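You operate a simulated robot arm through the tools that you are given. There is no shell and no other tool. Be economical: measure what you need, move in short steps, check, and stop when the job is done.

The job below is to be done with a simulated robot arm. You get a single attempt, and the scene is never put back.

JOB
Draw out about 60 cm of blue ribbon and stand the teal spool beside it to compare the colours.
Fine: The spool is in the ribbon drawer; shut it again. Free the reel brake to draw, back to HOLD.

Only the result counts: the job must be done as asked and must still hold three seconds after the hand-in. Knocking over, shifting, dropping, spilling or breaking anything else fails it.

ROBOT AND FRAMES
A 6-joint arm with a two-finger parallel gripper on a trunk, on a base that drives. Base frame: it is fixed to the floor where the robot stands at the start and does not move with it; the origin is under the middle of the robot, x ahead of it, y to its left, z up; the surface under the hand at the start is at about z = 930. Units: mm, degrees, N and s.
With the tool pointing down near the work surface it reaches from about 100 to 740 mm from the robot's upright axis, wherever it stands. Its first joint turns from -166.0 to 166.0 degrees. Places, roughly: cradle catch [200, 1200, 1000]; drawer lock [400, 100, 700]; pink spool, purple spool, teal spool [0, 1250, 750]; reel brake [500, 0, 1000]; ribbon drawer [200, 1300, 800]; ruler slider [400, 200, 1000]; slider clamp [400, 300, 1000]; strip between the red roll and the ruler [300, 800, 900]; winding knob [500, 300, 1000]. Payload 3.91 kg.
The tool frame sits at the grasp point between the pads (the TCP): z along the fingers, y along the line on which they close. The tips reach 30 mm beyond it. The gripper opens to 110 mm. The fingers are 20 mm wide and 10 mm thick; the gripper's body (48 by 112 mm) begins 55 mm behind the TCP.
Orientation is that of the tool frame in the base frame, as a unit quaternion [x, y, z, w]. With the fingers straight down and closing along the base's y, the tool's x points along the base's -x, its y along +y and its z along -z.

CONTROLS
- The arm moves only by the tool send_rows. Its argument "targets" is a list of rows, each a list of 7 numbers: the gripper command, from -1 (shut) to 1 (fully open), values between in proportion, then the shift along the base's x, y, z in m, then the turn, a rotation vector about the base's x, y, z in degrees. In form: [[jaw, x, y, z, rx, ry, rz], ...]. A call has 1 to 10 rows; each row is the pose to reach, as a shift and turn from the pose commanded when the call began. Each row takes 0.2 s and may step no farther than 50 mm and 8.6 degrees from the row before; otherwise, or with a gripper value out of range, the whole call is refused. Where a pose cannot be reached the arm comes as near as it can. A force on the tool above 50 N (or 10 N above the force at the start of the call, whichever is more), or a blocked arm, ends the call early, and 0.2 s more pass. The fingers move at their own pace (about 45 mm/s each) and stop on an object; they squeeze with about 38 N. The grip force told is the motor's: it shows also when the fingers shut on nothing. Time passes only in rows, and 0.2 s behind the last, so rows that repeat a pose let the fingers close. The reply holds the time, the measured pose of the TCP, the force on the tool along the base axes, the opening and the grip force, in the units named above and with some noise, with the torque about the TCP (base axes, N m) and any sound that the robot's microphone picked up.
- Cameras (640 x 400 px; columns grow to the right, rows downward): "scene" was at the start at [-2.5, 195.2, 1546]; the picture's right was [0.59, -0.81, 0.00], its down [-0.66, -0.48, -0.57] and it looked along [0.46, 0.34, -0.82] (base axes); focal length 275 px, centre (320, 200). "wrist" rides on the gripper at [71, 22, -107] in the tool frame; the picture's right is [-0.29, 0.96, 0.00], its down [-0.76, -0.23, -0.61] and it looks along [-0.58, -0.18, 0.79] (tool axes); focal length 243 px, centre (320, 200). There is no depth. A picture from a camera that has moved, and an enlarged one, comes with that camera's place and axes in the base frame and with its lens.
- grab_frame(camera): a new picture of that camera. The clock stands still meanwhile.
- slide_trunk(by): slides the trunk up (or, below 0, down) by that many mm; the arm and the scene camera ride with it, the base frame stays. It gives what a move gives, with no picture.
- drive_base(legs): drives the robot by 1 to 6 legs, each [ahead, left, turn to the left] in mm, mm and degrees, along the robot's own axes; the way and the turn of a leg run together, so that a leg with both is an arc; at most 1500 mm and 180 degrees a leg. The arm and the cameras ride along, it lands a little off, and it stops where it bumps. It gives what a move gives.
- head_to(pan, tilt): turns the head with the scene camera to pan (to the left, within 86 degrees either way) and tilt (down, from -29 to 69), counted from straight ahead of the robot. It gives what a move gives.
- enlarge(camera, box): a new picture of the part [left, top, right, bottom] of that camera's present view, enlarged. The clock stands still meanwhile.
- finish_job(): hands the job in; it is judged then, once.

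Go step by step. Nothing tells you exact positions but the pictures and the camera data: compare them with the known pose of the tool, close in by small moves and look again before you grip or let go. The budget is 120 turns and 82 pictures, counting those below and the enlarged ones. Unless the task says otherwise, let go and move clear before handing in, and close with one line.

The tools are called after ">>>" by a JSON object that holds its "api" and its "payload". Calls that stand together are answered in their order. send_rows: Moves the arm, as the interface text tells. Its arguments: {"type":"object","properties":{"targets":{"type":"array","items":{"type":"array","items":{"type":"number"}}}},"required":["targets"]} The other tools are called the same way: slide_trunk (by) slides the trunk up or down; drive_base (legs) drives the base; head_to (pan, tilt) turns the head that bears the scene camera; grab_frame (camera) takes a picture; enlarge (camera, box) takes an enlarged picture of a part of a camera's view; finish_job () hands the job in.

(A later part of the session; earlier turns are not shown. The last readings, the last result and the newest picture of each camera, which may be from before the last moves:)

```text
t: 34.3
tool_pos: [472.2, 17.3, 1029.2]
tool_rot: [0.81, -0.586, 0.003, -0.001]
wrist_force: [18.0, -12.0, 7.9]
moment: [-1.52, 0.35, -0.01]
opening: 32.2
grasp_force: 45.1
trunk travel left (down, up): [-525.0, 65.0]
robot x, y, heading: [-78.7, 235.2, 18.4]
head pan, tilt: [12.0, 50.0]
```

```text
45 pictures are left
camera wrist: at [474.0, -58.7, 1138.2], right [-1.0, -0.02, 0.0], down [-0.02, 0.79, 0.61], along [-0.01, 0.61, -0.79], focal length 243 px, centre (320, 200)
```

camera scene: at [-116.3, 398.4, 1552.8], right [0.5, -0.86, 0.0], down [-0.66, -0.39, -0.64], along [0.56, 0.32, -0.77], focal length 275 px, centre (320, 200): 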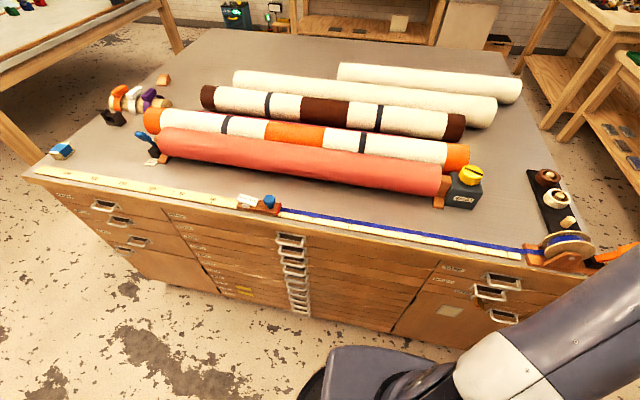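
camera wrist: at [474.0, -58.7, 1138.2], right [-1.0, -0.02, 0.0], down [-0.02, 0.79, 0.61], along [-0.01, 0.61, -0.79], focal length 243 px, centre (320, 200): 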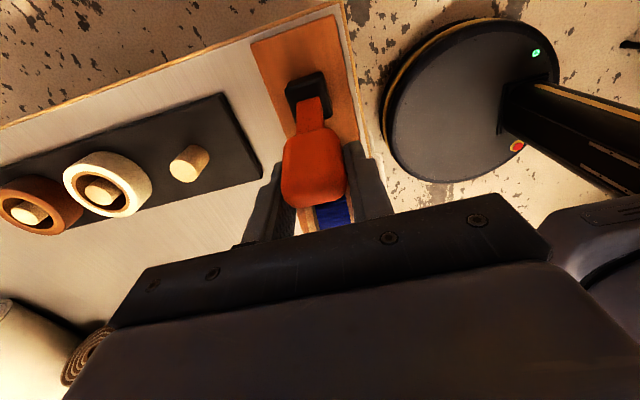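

>>> {"api": "send_rows", "payload": {"targets": [[-0.8, -0.0012, 0.0035, -0.002, 0, 0, 0], [-0.8, -0.0024, 0.007, -0.003, 0, 0, 0], [-0.8, -0.0024, 0.007, -0.003, 0, 0, 0]]}}

>>> {"api": "send_rows", "payload": {"targets": [[-0.4, 0, -0.002, 0, 0, 0, 0], [0.15, 0, -0.004, 0, 0, 0, 0], [0.15, 0, -0.004, 0.04, 0, 0, 0], [0.15, 0.002, -0.004, 0.1, 0, 0, 0]]}}

>>> {"api": "grab_frame", "payload": {"camera": "wrist"}}

```text
t: 35.1
tool_pos: [468.1, 24.7, 1026.1]
tool_rot: [0.81, -0.586, 0.0, -0.001]
wrist_force: [18.2, -8.6, 7.0]
moment: [-1.17, -0.18, -0.11]
opening: 32.0
grasp_force: 45.1
trunk travel left (down, up): [-525.0, 65.0]
robot x, y, heading: [-76.2, 236.7, 18.4]
head pan, tilt: [12.0, 50.0]
```

```text
refused: row 4 steps farther than a row can; nothing moved
```

```text
44 pictures are left
camera wrist: at [471.5, -51.1, 1134.9], right [-1.0, -0.02, 0.0], down [-0.02, 0.79, 0.61], along [-0.01, 0.61, -0.79], focal length 243 px, centre (320, 200)
```

wrist: 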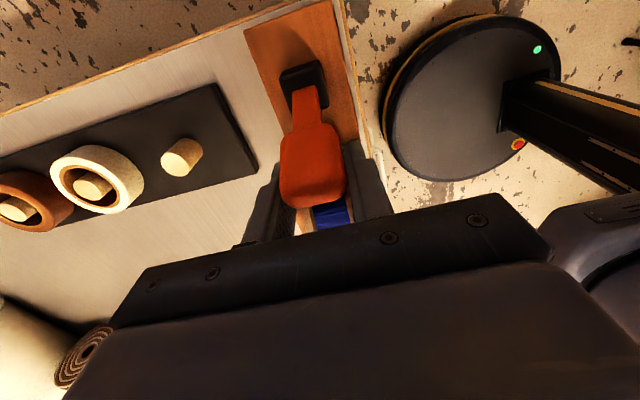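

>>> {"api": "send_rows", "payload": {"targets": [[-0.4, 0, 0, 0, 0, 0, 0], [0.15, 0, -0.004, 0, 0, 0, 0], [0.15, 0, -0.004, 0.045, 0, 0, 0], [0.15, 0.002, -0.004, 0.085, 0, 0, 0], [0.15, 0.007, -0.006, 0.105, 0, 0, 0]]}}

>>> {"api": "grab_frame", "payload": {"camera": "wrist"}}

```text
t: 36.3
tool_pos: [473.8, 17.8, 1132.6]
tool_rot: [0.81, -0.586, 0.0, 0.0]
wrist_force: [-0.4, -0.2, -0.3]
moment: [0.0, 0.0, -0.03]
opening: 63.3
grasp_force: 0.0
trunk travel left (down, up): [-525.0, 65.0]
robot x, y, heading: [-78.5, 234.4, 18.1]
head pan, tilt: [12.0, 50.0]
```

```text
43 pictures are left
camera wrist: at [476.3, -57.1, 1240.2], right [-1.0, -0.02, 0.0], down [-0.02, 0.79, 0.61], along [-0.02, 0.61, -0.79], focal length 243 px, centre (320, 200)
```

wrist: 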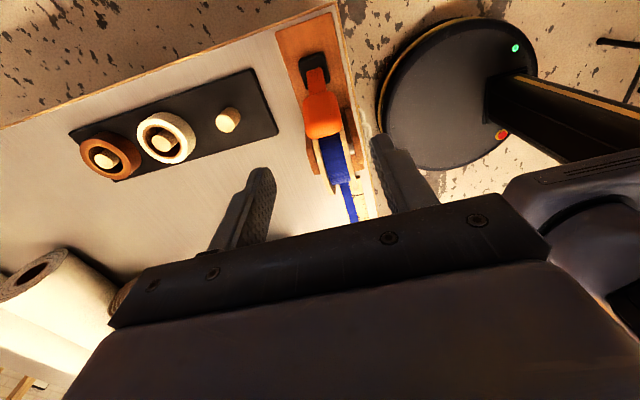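

Lever is back at HOLD exactly as at first. Now I bring the arm back in front of the robot and drive left along the bench to the ribbon drawer.

>>> {"api": "send_rows", "payload": {"targets": [[0.3, -0.018, 0.045, 0.01, 0, 0, -8.5], [0.5, -0.036, 0.09, 0.02, 0, 0, -17], [1, -0.054, 0.135, 0.03, 0, 0, -25.5], [1, -0.072, 0.18, 0.04, 0, 0, -34], [1, -0.09, 0.225, 0.05, 0, 0, -42.5], [1, -0.108, 0.27, 0.06, 0, 0, -51], [1, -0.126, 0.315, 0.07, 0, 0, -59.5], [1, -0.144, 0.36, 0.07, 0, 0, -68], [1, -0.162, 0.405, 0.07, 0, 0, -76.5], [1, -0.18, 0.45, 0.07, 0, 0, -85]]}}

>>> {"api": "send_rows", "payload": {"targets": [[1, -0.015, 0.035, 0, 0, 0, -5]]}}

>>> {"api": "drive_base", "payload": {"legs": [[0, 500, 0]]}}

>>> {"api": "head_to", "payload": {"pan": 45, "tilt": 50}}

>>> {"api": "grab_frame", "payload": {"camera": "scene"}}

```text
t: 38.5
tool_pos: [294.5, 472.7, 1203.0]
tool_rot: [-0.202, 0.979, 0.001, 0.0]
wrist_force: [-0.2, -0.1, -0.4]
moment: [0.01, 0.0, 0.0]
opening: 110.0
grasp_force: 0.0
trunk travel left (down, up): [-525.0, 65.0]
robot x, y, heading: [-78.4, 235.2, 18.3]
head pan, tilt: [12.0, 50.0]
```

```text
t: 38.9
tool_pos: [279.3, 505.2, 1205.5]
tool_rot: [-0.158, 0.988, 0.0, 0.0]
wrist_force: [-0.7, -0.2, 1.2]
moment: [0.0, 0.0, 0.02]
opening: 110.0
grasp_force: 0.0
trunk travel left (down, up): [-525.0, 65.0]
robot x, y, heading: [-74.9, 232.1, 18.5]
head pan, tilt: [12.0, 50.0]
```

```text
t: 41.8
tool_pos: [120.4, 979.5, 1204.8]
tool_rot: [-0.163, 0.987, 0.0, -0.001]
wrist_force: [0.3, -0.9, -0.3]
moment: [0.01, -0.01, 0.01]
opening: 109.7
grasp_force: 0.0
trunk travel left (down, up): [-525.0, 65.0]
robot x, y, heading: [-234.3, 705.8, 18.8]
head pan, tilt: [12.0, 50.0]
```

```text
t: 42.8
tool_pos: [120.7, 980.0, 1204.9]
tool_rot: [-0.162, 0.987, 0.0, 0.0]
wrist_force: [0.1, 0.4, -0.5]
moment: [0.0, 0.02, 0.0]
opening: 109.9
grasp_force: 0.0
trunk travel left (down, up): [-525.0, 65.0]
robot x, y, heading: [-234.1, 708.6, 18.6]
head pan, tilt: [45.0, 50.0]
```

```text
42 pictures are left
camera scene: at [-306.8, 899.2, 1552.8], right [0.9, -0.44, 0.0], down [-0.34, -0.69, -0.64], along [0.29, 0.58, -0.77], focal length 275 px, centre (320, 200)
```

scene: 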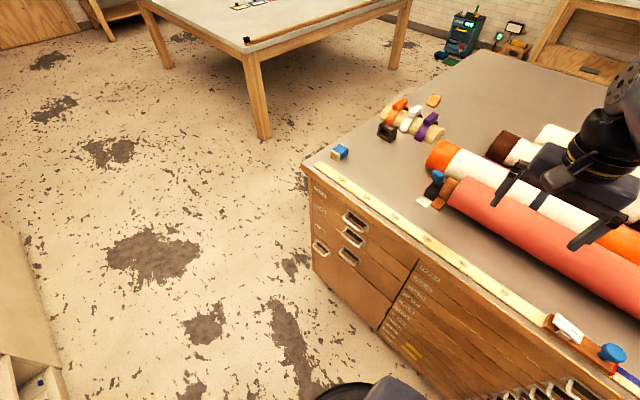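

>>> {"api": "enlarge", "payload": {"camera": "scene", "box": [300, 160, 440, 280]}}

>>> {"api": "enlarge", "payload": {"camera": "scene", "box": [540, 300, 640, 400]}}

```text
3.33 times, centred on (370, 220) of scene
camera zoom: at [-306.8, 899.2, 1552.8], right [0.9, -0.44, 0.0], down [-0.34, -0.69, -0.64], along [0.29, 0.58, -0.77], focal length 917 px, centre (153, 133)
```

zoom: 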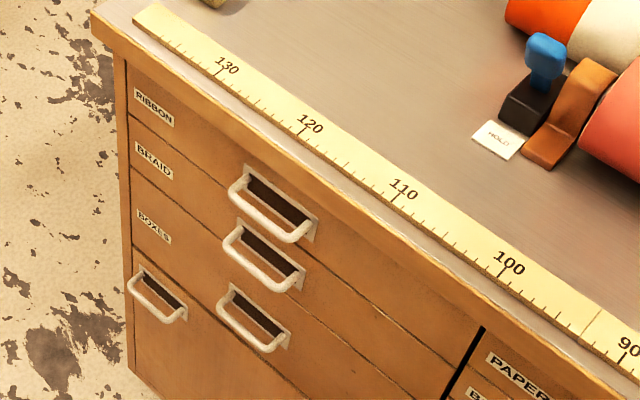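

```text
4.00 times, centred on (590, 350) of scene
camera zoom: at [-306.8, 899.2, 1552.8], right [0.9, -0.44, 0.0], down [-0.34, -0.69, -0.64], along [0.29, 0.58, -0.77], focal length 1100 px, centre (-760, -400)
```

zoom: 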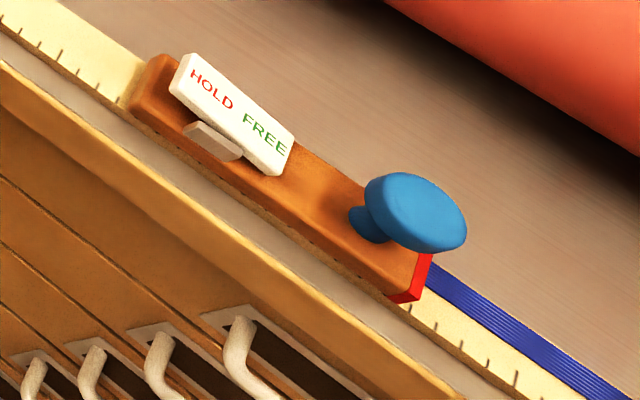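

Ribbon is the top drawer of the left cabinet, clamp rocker and slider unchanged at 60. I lower the trunk a bit and turn the gripper for a horizontal approach to the handle.

>>> {"api": "send_rows", "payload": {"targets": [[1, -0.026, 0.008, 0, 0, 0, 8.5], [1, -0.052, 0.016, 0, 0, 0, 17], [1, -0.078, 0.024, 0, 0, 0, 25.5], [1, -0.104, 0.032, 0, 0, 0, 34], [1, -0.13, 0.04, 0, 0, 0, 42.5], [1, -0.156, 0.048, 0, 0, 0, 51], [1, -0.182, 0.056, 0, 0, 0, 59.5], [1, -0.208, 0.064, 0, 0, 0, 68], [1, -0.234, 0.072, 0, 0, 0, 76.5], [1, -0.26, 0.08, 0, 0, 0, 85]]}}

>>> {"api": "send_rows", "payload": {"targets": [[1, 0, 0, 0, 0, 0, 5]]}}

>>> {"api": "slide_trunk", "payload": {"by": -150}}

```text
t: 45.0
tool_pos: [-138.9, 1060.5, 1206.1]
tool_rot: [0.787, -0.617, 0.0, 0.0]
wrist_force: [0.2, 0.0, -0.5]
moment: [-0.05, 0.03, 0.04]
opening: 109.9
grasp_force: 0.1
trunk travel left (down, up): [-525.0, 65.0]
robot x, y, heading: [-237.2, 702.1, 18.7]
head pan, tilt: [45.0, 50.0]
```

```text
t: 45.4
tool_pos: [-140.4, 1059.8, 1205.7]
tool_rot: [0.813, -0.582, 0.0, 0.0]
wrist_force: [0.0, 0.2, 0.2]
moment: [0.02, 0.02, 0.0]
opening: 109.8
grasp_force: 0.1
trunk travel left (down, up): [-525.0, 65.0]
robot x, y, heading: [-236.6, 705.0, 18.7]
head pan, tilt: [45.0, 50.0]
```

```text
t: 47.2
tool_pos: [-139.7, 1061.4, 1054.9]
tool_rot: [0.813, -0.583, 0.0, 0.0]
wrist_force: [0.2, 0.0, 0.5]
moment: [0.01, 0.0, 0.01]
opening: 109.7
grasp_force: 0.0
trunk travel left (down, up): [-375.0, 215.0]
robot x, y, heading: [-232.8, 703.3, 18.7]
head pan, tilt: [45.0, 50.0]
```

>>> {"api": "send_rows", "payload": {"targets": [[1, 0.0, 0.019, -0.01, 2.72, -8.05, 0], [1, 0.0, 0.038, -0.02, 5.44, -16.1, 0], [1, 0.0, 0.057, -0.03, 8.16, -24.15, 0], [1, 0.0, 0.076, -0.04, 10.88, -32.2, 0], [1, 0.0, 0.095, -0.06, 13.6, -40.25, 0], [1, 0.0, 0.114, -0.08, 16.32, -48.3, 0], [1, 0.0, 0.133, -0.1, 19.04, -56.35, 0], [1, 0.0, 0.152, -0.12, 21.76, -64.4, 0], [1, 0.0, 0.17, -0.14, 24.48, -72.45, 0], [1, 0.0, 0.18, -0.165, 27.2, -80.5, 0]]}}

>>> {"api": "send_rows", "payload": {"targets": [[1, 0.0, 0.0, 0, 1.6, -4.75, 0]]}}

>>> {"api": "grab_frame", "payload": {"camera": "wrist"}}

>>> {"api": "grab_frame", "payload": {"camera": "scene"}}

```text
t: 49.4
tool_pos: [-137.8, 1240.5, 891.0]
tool_rot: [0.598, -0.43, 0.393, -0.55]
wrist_force: [0.9, -0.2, -0.3]
moment: [0.01, 0.02, 0.01]
opening: 110.2
grasp_force: 0.1
trunk travel left (down, up): [-375.0, 215.0]
robot x, y, heading: [-232.2, 701.6, 18.4]
head pan, tilt: [45.0, 50.0]
```

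```text
t: 49.8
tool_pos: [-138.4, 1239.8, 890.6]
tool_rot: [-0.574, 0.411, -0.413, 0.575]
wrist_force: [0.3, 0.0, 0.1]
moment: [0.01, -0.03, 0.0]
opening: 109.9
grasp_force: 0.1
trunk travel left (down, up): [-375.0, 215.0]
robot x, y, heading: [-235.3, 701.9, 18.6]
head pan, tilt: [45.0, 50.0]
```

```text
39 pictures are left
camera wrist: at [-216.2, 1138.0, 869.6], right [-0.09, 0.27, -0.96], down [-0.82, 0.52, 0.23], along [0.57, 0.81, 0.18], focal length 243 px, centre (320, 200)
```

wrist: 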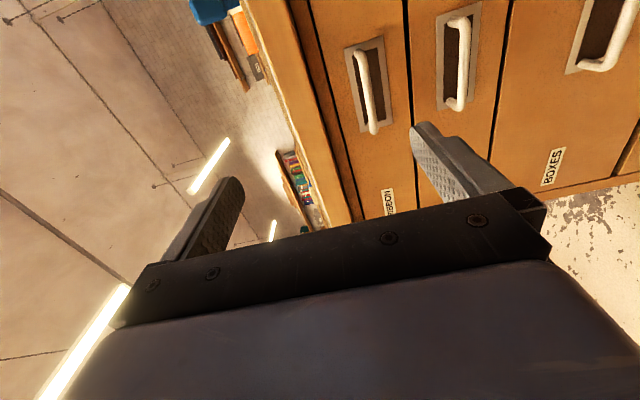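

```text
38 pictures are left
camera scene: at [-306.9, 899.1, 1402.9], right [0.9, -0.44, 0.0], down [-0.34, -0.69, -0.64], along [0.28, 0.58, -0.77], focal length 275 px, centre (320, 200)
```

scene: 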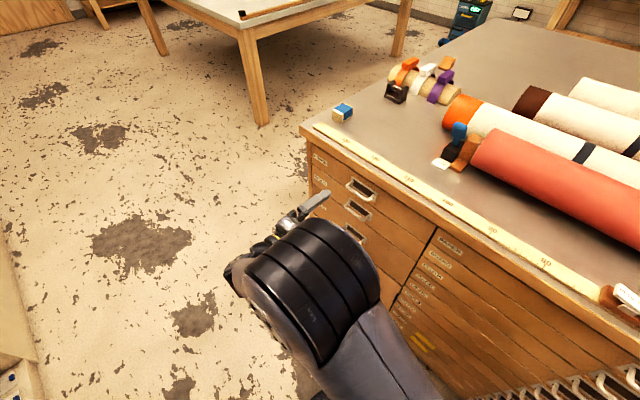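

>>> {"api": "enlarge", "payload": {"camera": "scene", "box": [270, 160, 390, 260]}}

>>> {"api": "enlarge", "payload": {"camera": "wrist", "box": [300, 10, 460, 150]}}

```text
4.00 times, centred on (330, 210) of scene
camera zoom: at [-306.9, 899.1, 1402.9], right [0.9, -0.44, 0.0], down [-0.34, -0.69, -0.64], along [0.28, 0.58, -0.77], focal length 1100 px, centre (280, 160)
```

zoom: 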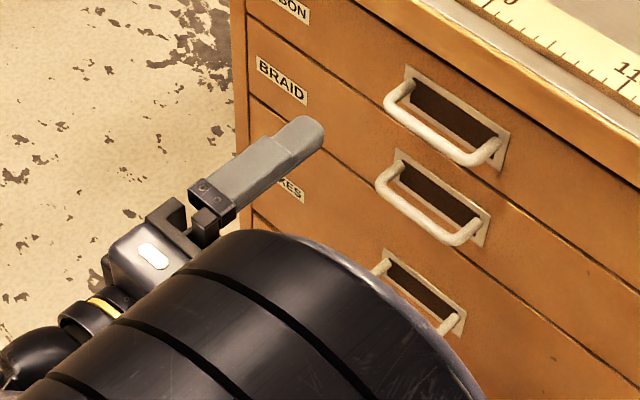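

```text
2.86 times, centred on (380, 80) of wrist
camera zoom: at [-216.2, 1138.0, 869.6], right [-0.09, 0.27, -0.96], down [-0.82, 0.52, 0.23], along [0.57, 0.81, 0.18], focal length 693 px, centre (149, 543)
```

zoom: 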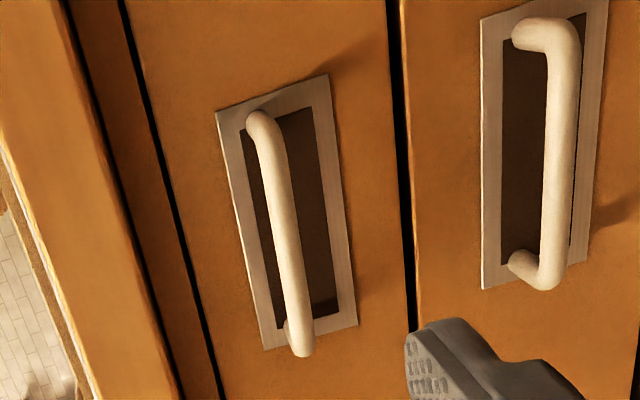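

The Ribbon handle bar triangulates to about (5, 1288, 844). I line up with it and advance, checking before gripping.

>>> {"api": "send_rows", "payload": {"targets": [[0.3, 0, 0.001, -0.0466, 0, 0, 0], [0.05, 0.032, 0.012, -0.0466, 0, 0, 0], [0.05, 0.064, 0.0225, -0.0466, 0, 0, 0], [0.05, 0.095, 0.033, -0.0466, 0, 0, 0]]}}

>>> {"api": "grab_frame", "payload": {"camera": "wrist"}}

>>> {"api": "enlarge", "payload": {"camera": "scene", "box": [290, 140, 410, 240]}}

```text
t: 50.8
tool_pos: [-45.1, 1273.4, 843.2]
tool_rot: [0.575, -0.411, 0.413, -0.574]
wrist_force: [-0.5, 0.4, 0.0]
moment: [-0.02, 0.01, -0.03]
opening: 57.9
grasp_force: 0.0
trunk travel left (down, up): [-375.0, 215.0]
robot x, y, heading: [-233.2, 705.3, 18.7]
head pan, tilt: [45.0, 50.0]
```

```text
35 pictures are left
camera wrist: at [-122.6, 1170.1, 821.8], right [-0.09, 0.27, -0.96], down [-0.82, 0.53, 0.23], along [0.57, 0.81, 0.18], focal length 243 px, centre (320, 200)
```

wrist: 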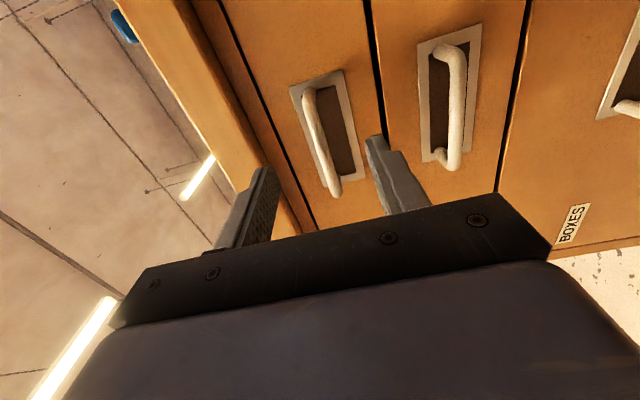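

```text
4.00 times, centred on (350, 190) of scene
camera zoom: at [-307.2, 899.2, 1402.8], right [0.9, -0.44, 0.0], down [-0.34, -0.69, -0.64], along [0.29, 0.58, -0.77], focal length 1100 px, centre (200, 240)
```

zoom: 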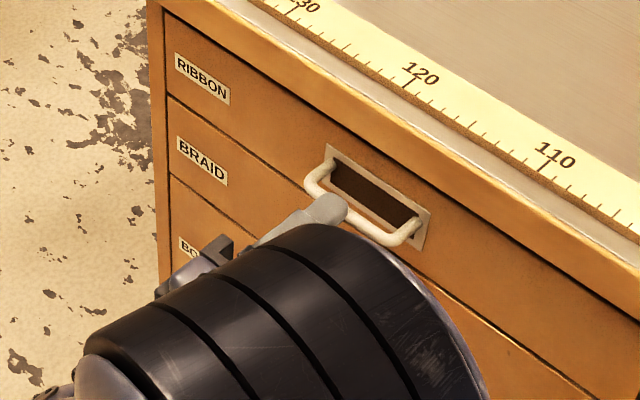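

>>> {"api": "send_rows", "payload": {"targets": [[0.05, 0.018, 0.006, 0.001, 0, 0, 0], [0.05, 0.036, 0.011, 0.001, 0, 0, 0], [-0.5, 0.036, 0.011, 0.001, 0, 0, 0], [-1, 0.036, 0.011, 0.001, 0, 0, 0], [-1, 0.036, 0.011, 0.001, 0, 0, 0]]}}

>>> {"api": "grab_frame", "payload": {"camera": "wrist"}}

```text
t: 52.0
tool_pos: [-8.6, 1283.8, 841.3]
tool_rot: [0.576, -0.411, 0.412, -0.573]
wrist_force: [-1.2, 0.4, -10.9]
moment: [0.08, 0.2, 0.06]
opening: 9.0
grasp_force: 22.9
trunk travel left (down, up): [-375.0, 215.0]
robot x, y, heading: [-234.2, 704.6, 18.5]
head pan, tilt: [45.0, 50.0]
```

```text
33 pictures are left
camera wrist: at [-86.3, 1181.6, 821.0], right [-0.1, 0.27, -0.96], down [-0.82, 0.53, 0.23], along [0.57, 0.81, 0.17], focal length 243 px, centre (320, 200)
```

wrist: 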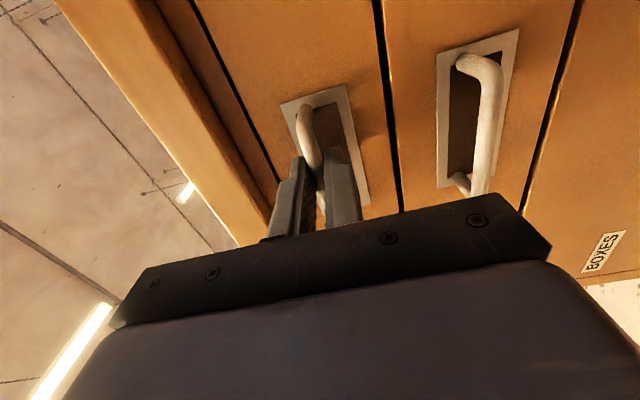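

>>> {"api": "send_rows", "payload": {"targets": [[-1, -0.0095, -0.0031, 0.002, 0, 0, 0], [-1, -0.019, -0.0063, 0.002, 0, 0, 0], [-1, -0.0285, -0.0094, 0.002, 0, 0, 0], [-1, -0.038, -0.0125, 0.002, 0, 0, 0]]}}

>>> {"api": "enlarge", "payload": {"camera": "scene", "box": [270, 120, 430, 260]}}

```text
t: 53.0
tool_pos: [-45.9, 1272.6, 842.1]
tool_rot: [0.578, -0.412, 0.413, -0.571]
wrist_force: [3.6, -9.2, -41.9]
moment: [0.15, 0.65, 0.33]
opening: 8.7
grasp_force: 44.8
trunk travel left (down, up): [-375.0, 215.0]
robot x, y, heading: [-236.6, 702.6, 18.7]
head pan, tilt: [45.0, 50.0]
```

```text
2.86 times, centred on (350, 190) of scene
camera zoom: at [-305.4, 901.2, 1402.4], right [0.9, -0.44, 0.0], down [-0.34, -0.69, -0.64], along [0.28, 0.57, -0.77], focal length 786 px, centre (234, 229)
```

zoom: 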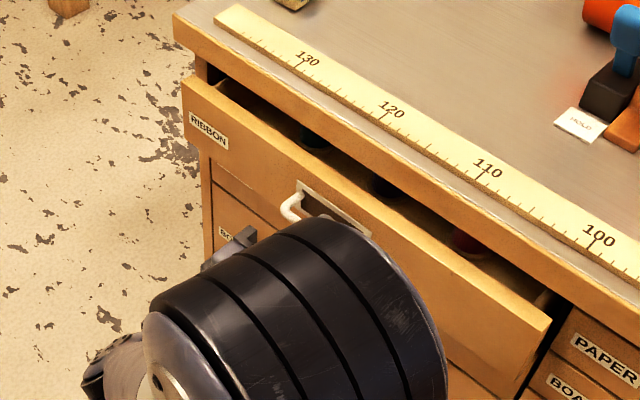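

>>> {"api": "send_rows", "payload": {"targets": [[-1, -0.019, -0.0063, -0.004, 0, 0, 0], [-1, -0.038, -0.0125, -0.004, 0, 0, 0], [-1, -0.057, -0.0188, -0.004, 0, 0, 0], [-1, -0.076, -0.025, -0.004, 0, 0, 0], [-1, -0.095, -0.0313, -0.004, 0, 0, 0]]}}

>>> {"api": "enlarge", "payload": {"camera": "scene", "box": [250, 120, 430, 280]}}

```text
t: 54.2
tool_pos: [-141.4, 1242.1, 840.0]
tool_rot: [0.576, -0.413, 0.412, -0.573]
wrist_force: [1.0, -5.1, -31.0]
moment: [0.0, 0.37, -0.59]
opening: 8.5
grasp_force: 44.9
trunk travel left (down, up): [-375.0, 215.0]
robot x, y, heading: [-237.8, 703.5, 18.3]
head pan, tilt: [45.0, 50.0]
```

```text
2.50 times, centred on (340, 200) of scene
camera zoom: at [-306.5, 901.0, 1402.5], right [0.9, -0.44, 0.0], down [-0.34, -0.69, -0.64], along [0.28, 0.58, -0.77], focal length 688 px, centre (270, 200)
```

zoom: 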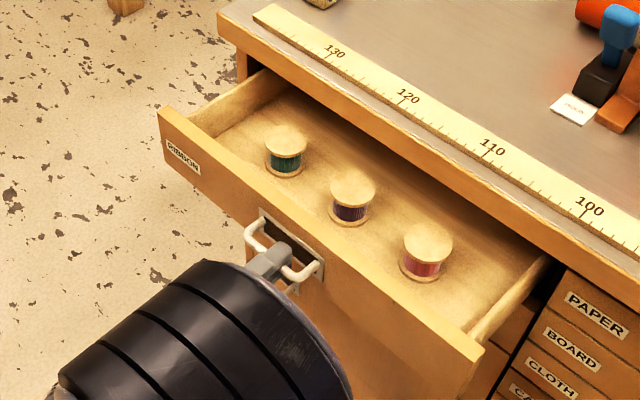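

>>> {"api": "send_rows", "payload": {"targets": [[-1, -0.019, -0.0063, -0.003, 0, 0, 0], [-1, -0.038, -0.0125, -0.003, 0, 0, 0], [-1, -0.057, -0.0188, -0.003, 0, 0, 0], [-1, -0.071, -0.0238, -0.003, 0, 0, 0]]}}

>>> {"api": "send_rows", "payload": {"targets": [[-0.7, 0, 0, 0, 0, 0, 0], [-0.2, 0, 0, 0, 0, 0, 0], [0, 0, 0, 0, 0, 0, 0], [0, -0.02, -0.0065, 0, 0, 0, 0], [0, -0.05, -0.016, 0, 0, 0, 0], [0, -0.07, -0.023, 0.02, 0, 0, 0]]}}

>>> {"api": "enlarge", "payload": {"camera": "scene", "box": [230, 120, 430, 280]}}

```text
t: 55.2
tool_pos: [-210.7, 1218.4, 842.1]
tool_rot: [0.575, -0.412, 0.412, -0.574]
wrist_force: [-2.9, 4.2, -11.6]
moment: [-0.06, 0.12, -1.03]
opening: 8.7
grasp_force: 45.0
trunk travel left (down, up): [-375.0, 215.0]
robot x, y, heading: [-235.4, 703.1, 18.6]
head pan, tilt: [45.0, 50.0]
```

```text
t: 56.6
tool_pos: [-280.1, 1193.5, 860.2]
tool_rot: [-0.574, 0.413, -0.413, 0.574]
wrist_force: [-0.6, -1.4, -0.4]
moment: [-0.01, 0.0, -0.03]
opening: 54.9
grasp_force: 0.0
trunk travel left (down, up): [-375.0, 215.0]
robot x, y, heading: [-231.9, 704.3, 18.8]
head pan, tilt: [45.0, 50.0]
```

```text
2.50 times, centred on (330, 200) of scene
camera zoom: at [-307.0, 899.5, 1402.7], right [0.9, -0.44, 0.0], down [-0.34, -0.69, -0.64], along [0.29, 0.58, -0.77], focal length 688 px, centre (295, 200)
```

zoom: 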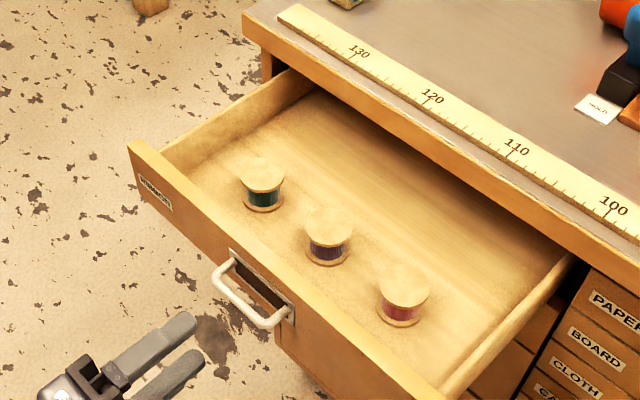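

Drawer is open with teal leftmost. I lift clear, point the gripper down again and move over the teal spool.

>>> {"api": "send_rows", "payload": {"targets": [[0.1, -0.01, -0.003, 0.045, 0, 0, 0], [0.1, -0.01, -0.003, 0.09, -2.72, 8.05, 0], [0.1, -0.01, -0.003, 0.13, -5.44, 16.1, 0], [0.1, -0.01, -0.003, 0.17, -8.16, 24.15, 0], [0.1, -0.005, -0.003, 0.17, -10.88, 32.2, 0], [0.1, 0, 0, 0.17, -13.6, 40.25, 0], [0.1, 0.01, 0.003, 0.17, -16.32, 48.3, 0], [0.1, 0.02, 0.006, 0.17, -19.04, 56.35, 0], [0.1, 0.03, 0.009, 0.17, -21.76, 64.4, 0], [0.1, 0.04, 0.012, 0.17, -24.48, 72.45, 0]]}}

>>> {"api": "send_rows", "payload": {"targets": [[0.1, 0.01, 0.003, 0, -2.72, 8.05, 0], [0.1, 0.02, 0.006, 0, -4.35, 12.9, 0]]}}

>>> {"api": "send_rows", "payload": {"targets": [[0.1, 0.005, 0.01, 0, 0, 0, -8.5], [0.1, 0.01, 0.02, 0, 0, 0, -17], [0.1, 0.015, 0.03, 0, 0, 0, -25.5], [0.1, 0.02, 0.04, 0, 0, 0, -34], [0.1, 0.025, 0.05, 0, 0, 0, -42.5], [0.1, 0.03, 0.06, 0, 0, 0, -51], [0.1, 0.035, 0.07, 0, 0, 0, -59.5], [0.1, 0.04, 0.08, 0, 0, 0, -68], [0.1, 0.045, 0.09, 0, 0, 0, -76.5], [0.1, 0.05, 0.1, 0, 0, 0, -85]]}}

>>> {"api": "send_rows", "payload": {"targets": [[0.1, 0, 0, 0, 0, 0, -5]]}}

>>> {"api": "drive_base", "payload": {"legs": [[0, 130, 0]]}}

>>> {"api": "grab_frame", "payload": {"camera": "wrist"}}

```text
t: 58.8
tool_pos: [-242.5, 1205.0, 1029.7]
tool_rot: [0.807, -0.579, 0.067, -0.095]
wrist_force: [-0.6, 0.8, 0.8]
moment: [0.02, 0.0, 0.01]
opening: 60.6
grasp_force: 0.0
trunk travel left (down, up): [-375.0, 215.0]
robot x, y, heading: [-234.8, 707.5, 18.6]
head pan, tilt: [45.0, 50.0]
```

```text
t: 59.4
tool_pos: [-222.0, 1212.6, 1029.3]
tool_rot: [0.812, -0.583, -0.001, 0.002]
wrist_force: [0.3, -0.4, -0.4]
moment: [0.01, -0.04, 0.03]
opening: 60.2
grasp_force: 0.1
trunk travel left (down, up): [-375.0, 215.0]
robot x, y, heading: [-234.4, 706.2, 18.8]
head pan, tilt: [45.0, 50.0]
```

```text
t: 61.6
tool_pos: [-172.5, 1311.1, 1030.0]
tool_rot: [-0.204, 0.979, 0.001, 0.0]
wrist_force: [-0.2, 0.2, -0.5]
moment: [0.04, 0.02, -0.02]
opening: 60.5
grasp_force: 0.1
trunk travel left (down, up): [-375.0, 215.0]
robot x, y, heading: [-234.7, 704.2, 18.5]
head pan, tilt: [45.0, 50.0]
```

```text
t: 62.0
tool_pos: [-173.0, 1312.5, 1030.2]
tool_rot: [-0.162, 0.987, 0.001, 0.0]
wrist_force: [0.4, 0.3, -0.4]
moment: [0.02, 0.02, 0.0]
opening: 60.6
grasp_force: 0.1
trunk travel left (down, up): [-375.0, 215.0]
robot x, y, heading: [-235.6, 706.0, 18.8]
head pan, tilt: [45.0, 50.0]
```

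```text
t: 63.3
tool_pos: [-214.8, 1436.7, 1028.9]
tool_rot: [-0.162, 0.987, 0.001, 0.0]
wrist_force: [0.2, -0.7, -0.6]
moment: [-0.04, -0.01, 0.0]
opening: 60.5
grasp_force: 0.1
trunk travel left (down, up): [-375.0, 215.0]
robot x, y, heading: [-276.8, 832.5, 18.6]
head pan, tilt: [45.0, 50.0]
```

```text
29 pictures are left
camera wrist: at [-288.7, 1433.2, 1137.9], right [-0.03, 1.0, 0.0], down [0.79, 0.02, 0.61], along [0.61, 0.02, -0.79], focal length 243 px, centre (320, 200)
```

wrist: 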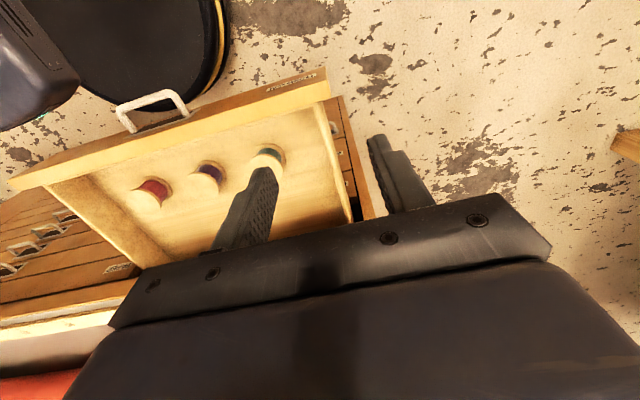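

>>> {"api": "send_rows", "payload": {"targets": [[0.1, 0.03, -0.025, 0, 0, 0, 0], [0.1, 0.06, -0.05, -0.01, 0, 0, 0], [0.1, 0.092, -0.073, -0.04, 0, 0, 0]]}}

>>> {"api": "grab_frame", "payload": {"camera": "wrist"}}

>>> {"api": "grab_frame", "payload": {"camera": "scene"}}

```text
t: 64.1
tool_pos: [-121.6, 1362.3, 989.7]
tool_rot: [-0.163, 0.987, 0.001, 0.0]
wrist_force: [-0.7, -0.6, -0.2]
moment: [0.01, 0.02, -0.04]
opening: 60.5
grasp_force: 0.1
trunk travel left (down, up): [-375.0, 215.0]
robot x, y, heading: [-279.9, 831.9, 18.9]
head pan, tilt: [45.0, 50.0]
```

```text
28 pictures are left
camera wrist: at [-195.3, 1359.5, 1098.1], right [-0.03, 1.0, 0.0], down [0.79, 0.02, 0.61], along [0.61, 0.02, -0.79], focal length 243 px, centre (320, 200)
```

wrist: 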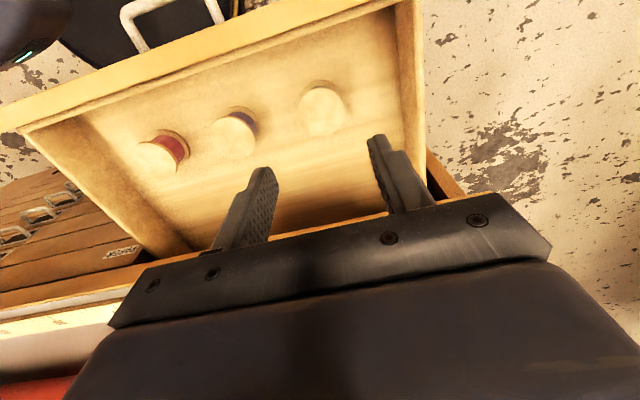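

```text
27 pictures are left
camera scene: at [-349.6, 1024.3, 1402.8], right [0.9, -0.44, 0.0], down [-0.34, -0.69, -0.64], along [0.28, 0.58, -0.77], focal length 275 px, centre (320, 200)
```

scene: 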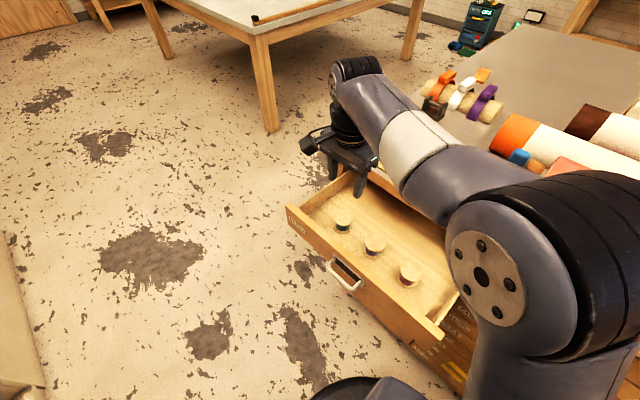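

>>> {"api": "send_rows", "payload": {"targets": [[0.27, 0.004, 0.003, -0.04, 0, 0, 0], [0.27, 0.004, 0.003, -0.08, 0, 0, 0], [0.27, 0.004, 0.003, -0.105, 0, 0, 0]]}}

>>> {"api": "grab_frame", "payload": {"camera": "wrist"}}

>>> {"api": "enlarge", "payload": {"camera": "scene", "box": [290, 150, 410, 260]}}

```text
t: 64.9
tool_pos: [-118.4, 1366.5, 884.7]
tool_rot: [-0.163, 0.987, 0.001, 0.0]
wrist_force: [0.9, 0.0, 0.0]
moment: [0.0, -0.02, 0.02]
opening: 70.0
grasp_force: 0.1
trunk travel left (down, up): [-375.0, 215.0]
robot x, y, heading: [-273.1, 834.3, 18.6]
head pan, tilt: [45.0, 50.0]
```

```text
26 pictures are left
camera wrist: at [-192.2, 1363.4, 992.1], right [-0.03, 1.0, 0.0], down [0.79, 0.02, 0.61], along [0.61, 0.02, -0.79], focal length 243 px, centre (320, 200)
```

wrist: 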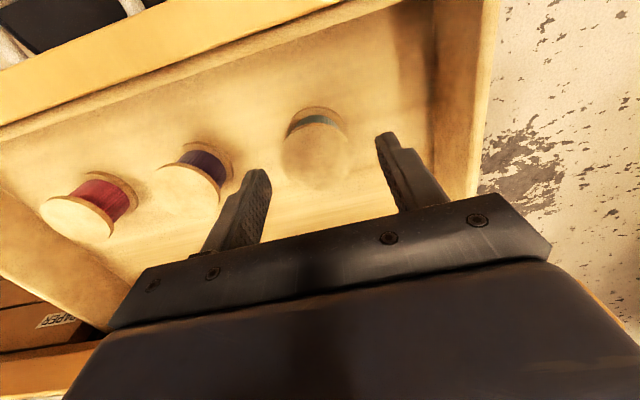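

```text
3.64 times, centred on (350, 205) of scene
camera zoom: at [-349.3, 1024.3, 1402.9], right [0.9, -0.44, 0.0], down [-0.34, -0.69, -0.64], along [0.28, 0.58, -0.77], focal length 1000 px, centre (211, 182)
```

zoom: 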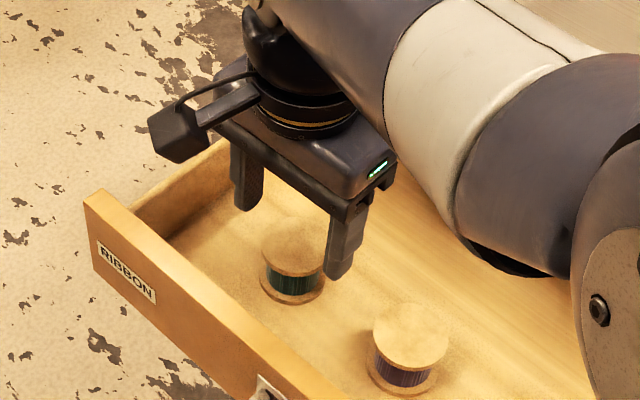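

>>> {"api": "send_rows", "payload": {"targets": [[0.27, 0.004, -0.002, -0.02, 0, 0, 0], [0.27, 0.004, -0.002, -0.04, 0, 0, 0], [0.27, 0.004, -0.002, -0.05, 0, 0, 0], [-0.1, 0.004, -0.002, -0.05, 0, 0, 0], [-0.5, 0.004, -0.002, -0.05, 0, 0, 0], [-0.5, 0.004, -0.002, -0.05, 0, 0, 0]]}}

>>> {"api": "grab_frame", "payload": {"camera": "wrist"}}

```text
t: 66.3
tool_pos: [-114.6, 1360.5, 837.8]
tool_rot: [-0.162, 0.987, 0.002, 0.001]
wrist_force: [7.6, -20.8, 41.8]
moment: [-1.78, -0.47, 0.13]
opening: 46.2
grasp_force: 37.7
trunk travel left (down, up): [-375.0, 215.0]
robot x, y, heading: [-275.2, 830.0, 18.4]
head pan, tilt: [45.0, 50.0]
```

```text
24 pictures are left
camera wrist: at [-188.7, 1357.3, 946.1], right [-0.03, 1.0, 0.0], down [0.79, 0.02, 0.61], along [0.61, 0.02, -0.79], focal length 243 px, centre (320, 200)
```

wrist: 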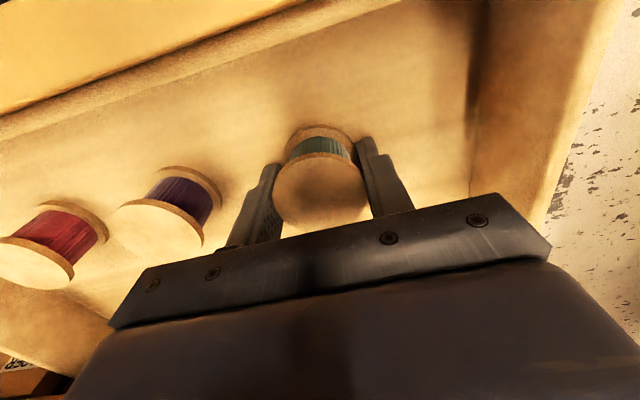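

Spool gripped (46 mm). Lifting straight up, clear of the drawer.

>>> {"api": "send_rows", "payload": {"targets": [[-0.6, 0, 0.002, 0.008, 0, 0, 0], [-0.6, 0, 0.002, 0.03, 0, 0, 0], [-0.6, 0, 0.002, 0.07, 0, 0, 0], [-0.6, 0, 0.002, 0.115, 0, 0, 0], [-0.6, 0, 0.002, 0.16, 0, 0, 0], [-0.6, 0, 0.002, 0.205, 0, 0, 0]]}}

>>> {"api": "enlarge", "payload": {"camera": "scene", "box": [270, 80, 450, 260]}}

```text
t: 67.7
tool_pos: [-113.7, 1366.9, 1040.8]
tool_rot: [-0.162, 0.987, 0.001, 0.0]
wrist_force: [0.6, -0.3, -0.2]
moment: [-0.02, -0.02, 0.03]
opening: 21.9
grasp_force: 0.0
trunk travel left (down, up): [-375.0, 215.0]
robot x, y, heading: [-281.3, 827.1, 18.5]
head pan, tilt: [45.0, 50.0]
```

```text
2.22 times, centred on (360, 170) of scene
camera zoom: at [-349.3, 1024.3, 1402.8], right [0.9, -0.44, 0.0], down [-0.34, -0.69, -0.64], along [0.28, 0.58, -0.77], focal length 611 px, centre (231, 267)
```

zoom: 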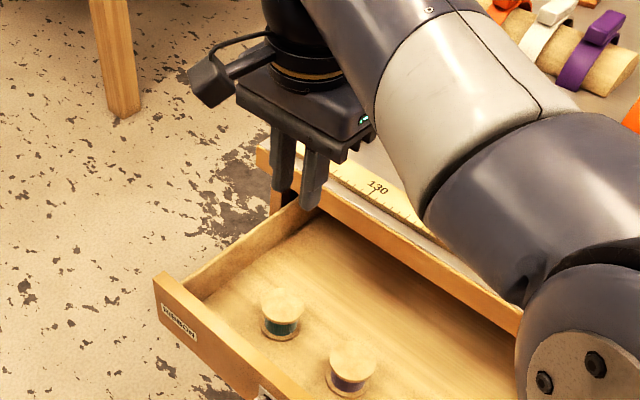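

The grip slipped on the lift; the spool still stands in the drawer. I'll re-centre, hold clear of the floor, squeeze fully and lift slowly.

>>> {"api": "send_rows", "payload": {"targets": [[0.27, 0.002, 0.004, 0, 0, 0, 0], [0.27, 0.002, 0.004, -0.03, 0, 0, 0], [0.27, 0.002, 0.004, -0.07, 0, 0, 0], [0.27, 0.002, 0.004, -0.11, 0, 0, 0], [0.27, 0.002, 0.004, -0.15, 0, 0, 0]]}}

>>> {"api": "grab_frame", "payload": {"camera": "wrist"}}

```text
t: 68.9
tool_pos: [-114.4, 1373.7, 890.1]
tool_rot: [-0.162, 0.987, 0.001, 0.0]
wrist_force: [0.6, -0.3, 0.3]
moment: [0.01, 0.01, 0.0]
opening: 70.0
grasp_force: 0.1
trunk travel left (down, up): [-375.0, 215.0]
robot x, y, heading: [-276.9, 830.7, 18.6]
head pan, tilt: [45.0, 50.0]
```

```text
22 pictures are left
camera wrist: at [-188.2, 1368.6, 998.1], right [-0.03, 1.0, 0.0], down [0.79, 0.02, 0.61], along [0.61, 0.02, -0.79], focal length 243 px, centre (320, 200)
```

wrist: 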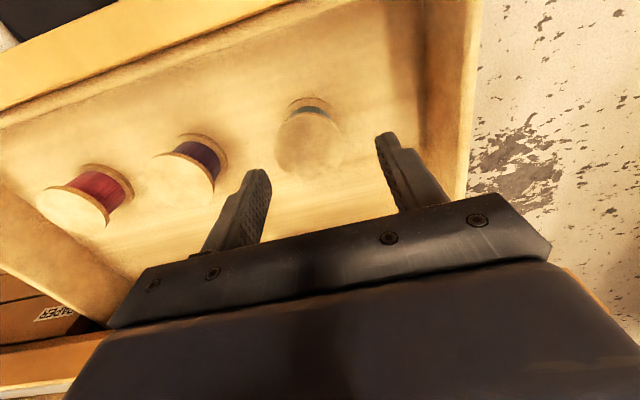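

>>> {"api": "send_rows", "payload": {"targets": [[0.27, 0, -0.008, -0.02, 0, 0, 0], [0.27, 0, -0.008, -0.049, 0, 0, 0]]}}

>>> {"api": "send_rows", "payload": {"targets": [[-0.2, 0, 0, 0, 0, 0, 0], [-0.6, 0, 0, 0, 0, 0, 0], [-1, 0, 0, 0, 0, 0, 0], [-1, 0, 0, 0, 0, 0, 0]]}}

>>> {"api": "send_rows", "payload": {"targets": [[-1, 0, 0, 0.004, 0, 0, 0], [-1, 0, 0, 0.008, 0, 0, 0], [-1, 0, 0, 0.012, 0, 0, 0], [-1, 0, 0, 0.016, 0, 0, 0], [-1, 0, 0, 0.02, 0, 0, 0]]}}

>>> {"api": "grab_frame", "payload": {"camera": "wrist"}}

```text
t: 69.5
tool_pos: [-114.1, 1361.7, 840.6]
tool_rot: [-0.162, 0.987, 0.001, 0.0]
wrist_force: [1.0, -0.3, -0.2]
moment: [0.05, 0.02, -0.01]
opening: 69.7
grasp_force: 0.0
trunk travel left (down, up): [-375.0, 215.0]
robot x, y, heading: [-277.8, 832.4, 18.8]
head pan, tilt: [45.0, 50.0]
```

```text
t: 70.5
tool_pos: [-114.0, 1361.6, 841.7]
tool_rot: [-0.163, 0.987, 0.001, 0.0]
wrist_force: [0.4, 0.4, 0.0]
moment: [0.02, -0.03, 0.03]
opening: 45.8
grasp_force: 38.2
trunk travel left (down, up): [-375.0, 215.0]
robot x, y, heading: [-277.9, 829.9, 18.7]
head pan, tilt: [45.0, 50.0]
```

```text
t: 71.7
tool_pos: [-113.3, 1362.0, 860.3]
tool_rot: [-0.162, 0.987, 0.0, -0.001]
wrist_force: [-0.3, -0.3, 0.0]
moment: [0.03, 0.02, -0.01]
opening: 45.9
grasp_force: 38.0
trunk travel left (down, up): [-375.0, 215.0]
robot x, y, heading: [-277.8, 827.4, 18.8]
head pan, tilt: [45.0, 50.0]
```

```text
21 pictures are left
camera wrist: at [-187.2, 1358.8, 969.3], right [-0.03, 1.0, 0.0], down [0.79, 0.02, 0.61], along [0.61, 0.02, -0.79], focal length 243 px, centre (320, 200)
```

wrist: 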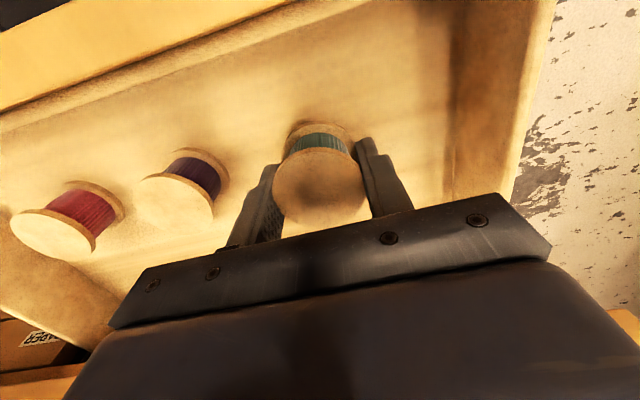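

The spool is held now. Lift it higher, raise the trunk back, and look at the strip where it should stand.

>>> {"api": "send_rows", "payload": {"targets": [[-1, 0, 0, 0.02, 0, 0, 0], [-1, 0, 0, 0.05, 0, 0, 0], [-1, 0, 0, 0.08, 0, 0, 0], [-1, 0, 0, 0.11, 0, 0, 0], [-1, 0, 0, 0.14, 0, 0, 0], [-1, 0, 0, 0.17, 0, 0, 0]]}}

>>> {"api": "slide_trunk", "payload": {"by": 150}}

>>> {"api": "head_to", "payload": {"pan": -22, "tilt": 50}}

>>> {"api": "grab_frame", "payload": {"camera": "scene"}}

```text
t: 73.1
tool_pos: [-113.3, 1364.0, 1030.7]
tool_rot: [-0.162, 0.987, 0.001, -0.001]
wrist_force: [0.4, -0.2, 0.0]
moment: [-0.02, 0.04, 0.02]
opening: 46.1
grasp_force: 38.4
trunk travel left (down, up): [-375.0, 215.0]
robot x, y, heading: [-275.7, 824.8, 18.9]
head pan, tilt: [45.0, 50.0]
```

```text
t: 74.8
tool_pos: [-112.5, 1363.9, 1180.5]
tool_rot: [-0.162, 0.987, 0.001, -0.001]
wrist_force: [0.9, 0.5, -0.5]
moment: [0.04, -0.02, 0.02]
opening: 45.9
grasp_force: 38.1
trunk travel left (down, up): [-525.0, 65.0]
robot x, y, heading: [-275.7, 828.1, 18.8]
head pan, tilt: [45.0, 50.0]
```

```text
t: 76.2
tool_pos: [-111.7, 1364.0, 1180.0]
tool_rot: [-0.163, 0.987, 0.001, 0.0]
wrist_force: [0.2, -0.5, -0.3]
moment: [0.03, 0.02, 0.0]
opening: 45.9
grasp_force: 38.5
trunk travel left (down, up): [-525.0, 65.0]
robot x, y, heading: [-279.5, 833.3, 18.5]
head pan, tilt: [-22.0, 50.0]
```

```text
20 pictures are left
camera scene: at [-306.6, 950.9, 1552.8], right [-0.06, -1.0, 0.0], down [-0.76, 0.04, -0.64], along [0.64, -0.04, -0.77], focal length 275 px, centre (320, 200)
```

scene: 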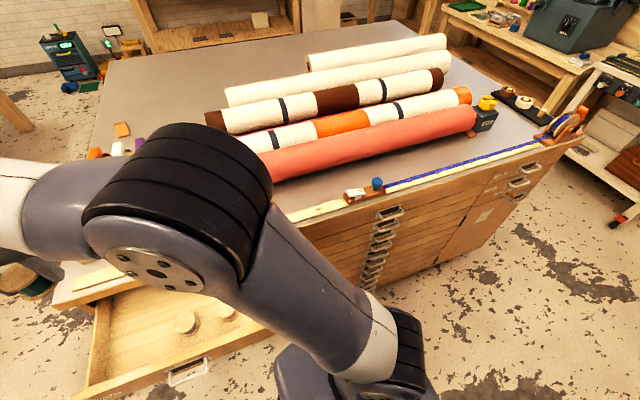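

>>> {"api": "enlarge", "payload": {"camera": "scene", "box": [330, 120, 490, 220]}}

```text
4.00 times, centred on (410, 170) of scene
camera zoom: at [-306.6, 950.9, 1552.8], right [-0.06, -1.0, 0.0], down [-0.76, 0.04, -0.64], along [0.64, -0.04, -0.77], focal length 1100 px, centre (-40, 320)
```

zoom: 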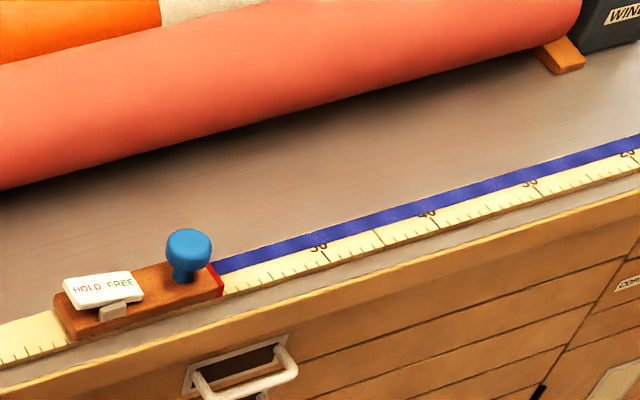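

>>> {"api": "send_rows", "payload": {"targets": [[-1, 0.0231, -0.04, 0, 0, 0, 0], [-1, 0.0462, -0.08, 0, 0, 0, 0], [-1, 0.0693, -0.12, 0, 0, 0, 0], [-1, 0.0924, -0.16, 0, 0, 0, 0], [-1, 0.1155, -0.2, 0, 0, 0, 0], [-1, 0.1386, -0.24, 0, 0, 0, 0], [-1, 0.1617, -0.28, 0, 0, 0, 0], [-1, 0.1848, -0.32, 0, 0, 0, 0], [-1, 0.2079, -0.36, 0, 0, 0, 0], [-1, 0.231, -0.4, 0, 0, 0, 0]]}}

>>> {"api": "send_rows", "payload": {"targets": [[-1, 0.0231, -0.04, 0, 0, 0, 0], [-1, 0.0462, -0.08, 0, 0, 0, 0], [-1, 0.0693, -0.12, 0, 0, 0, 0], [-1, 0.0924, -0.16, 0, 0, 0, 0], [-1, 0.1155, -0.2, 0, 0, 0, 0], [-1, 0.1386, -0.24, 0, 0, 0, 0], [-1, 0.1617, -0.28, 0, 0, 0, 0], [-1, 0.1848, -0.32, -0.03, 0, 0, 0], [-1, 0.208, -0.36, -0.06, 0, 0, 0], [-1, 0.208, -0.36, -0.1, 0, 0, 0]]}}

>>> {"api": "grab_frame", "payload": {"camera": "wrist"}}

>>> {"api": "grab_frame", "payload": {"camera": "scene"}}

```text
t: 78.4
tool_pos: [119.4, 962.8, 1183.6]
tool_rot: [-0.164, 0.987, 0.001, 0.0]
wrist_force: [-0.4, -0.1, 0.2]
moment: [0.01, -0.03, -0.02]
opening: 46.0
grasp_force: 38.2
trunk travel left (down, up): [-525.0, 65.0]
robot x, y, heading: [-279.0, 829.9, 18.7]
head pan, tilt: [-22.0, 50.0]
```

```text
refused: row 8 steps farther than a row can; nothing moved
```

```text
18 pictures are left
camera wrist: at [46.4, 958.7, 1291.1], right [-0.03, 1.0, 0.0], down [0.79, 0.03, 0.61], along [0.61, 0.02, -0.79], focal length 243 px, centre (320, 200)
```

wrist: 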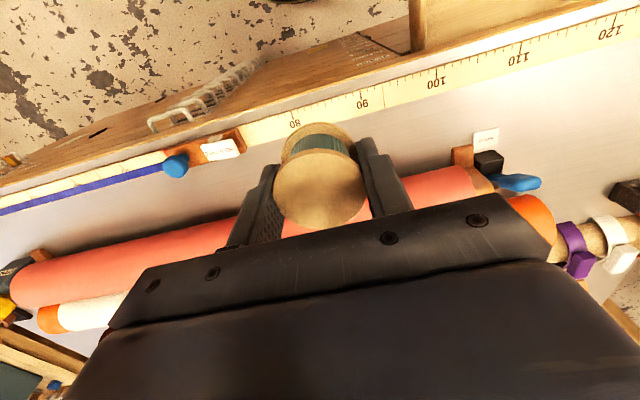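

```text
17 pictures are left
camera scene: at [-306.4, 950.6, 1552.9], right [-0.06, -1.0, 0.0], down [-0.76, 0.04, -0.64], along [0.64, -0.04, -0.77], focal length 275 px, centre (320, 200)
```

scene: 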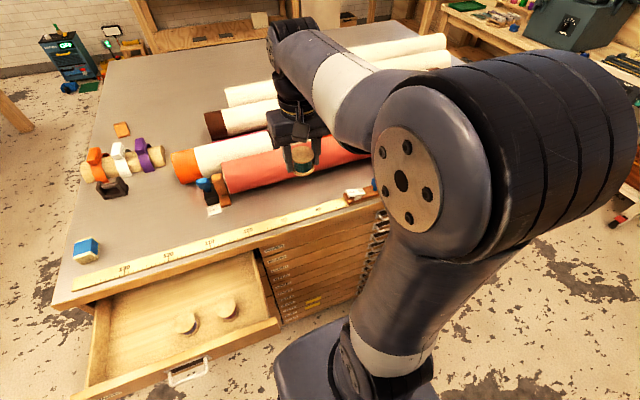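

>>> {"api": "send_rows", "payload": {"targets": [[-1, 0.0231, -0.04, 0, 0, 0, 0], [-1, 0.0462, -0.08, 0, 0, 0, 0], [-1, 0.0693, -0.12, 0, 0, 0, 0], [-1, 0.0924, -0.16, 0, 0, 0, 0], [-1, 0.1155, -0.2, 0, 0, 0, 0], [-1, 0.1386, -0.24, 0, 0, 0, 0], [-1, 0.1617, -0.28, 0, 0, 0, 0], [-1, 0.1848, -0.32, 0, 0, 0, 0], [-1, 0.2075, -0.359, 0, 0, 0, 0], [-1, 0.2075, -0.359, -0.045, 0, 0, 0]]}}

>>> {"api": "send_rows", "payload": {"targets": [[-1, 0, 0, -0.04, 0, 0, 0], [-1, 0, 0, -0.08, 0, 0, 0], [-1, 0, 0, -0.11, 0, 0, 0]]}}

>>> {"api": "grab_frame", "payload": {"camera": "wrist"}}

```text
t: 80.6
tool_pos: [326.4, 602.4, 1135.1]
tool_rot: [-0.163, 0.987, 0.001, 0.0]
wrist_force: [-0.4, 0.6, -0.6]
moment: [-0.01, 0.0, -0.01]
opening: 46.1
grasp_force: 37.9
trunk travel left (down, up): [-525.0, 65.0]
robot x, y, heading: [-278.5, 825.9, 18.7]
head pan, tilt: [-22.0, 50.0]
```

```text
t: 81.4
tool_pos: [326.3, 605.6, 1025.4]
tool_rot: [-0.163, 0.987, 0.002, 0.0]
wrist_force: [-0.8, -0.4, -0.4]
moment: [0.05, 0.03, 0.0]
opening: 45.8
grasp_force: 38.3
trunk travel left (down, up): [-525.0, 65.0]
robot x, y, heading: [-279.1, 830.4, 18.6]
head pan, tilt: [-22.0, 50.0]
```

```text
16 pictures are left
camera wrist: at [252.2, 603.2, 1132.9], right [-0.03, 1.0, 0.0], down [0.79, 0.02, 0.61], along [0.61, 0.02, -0.79], focal length 243 px, centre (320, 200)
```

wrist: 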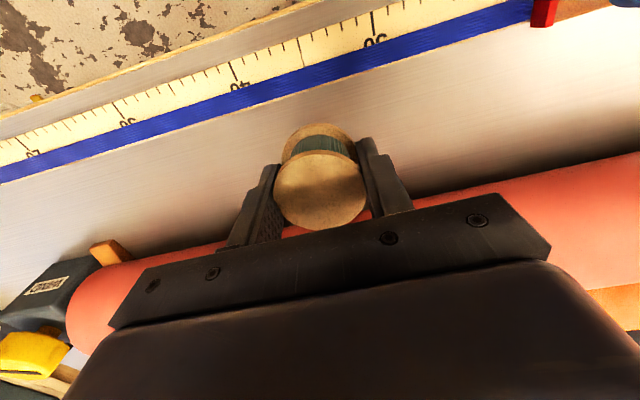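

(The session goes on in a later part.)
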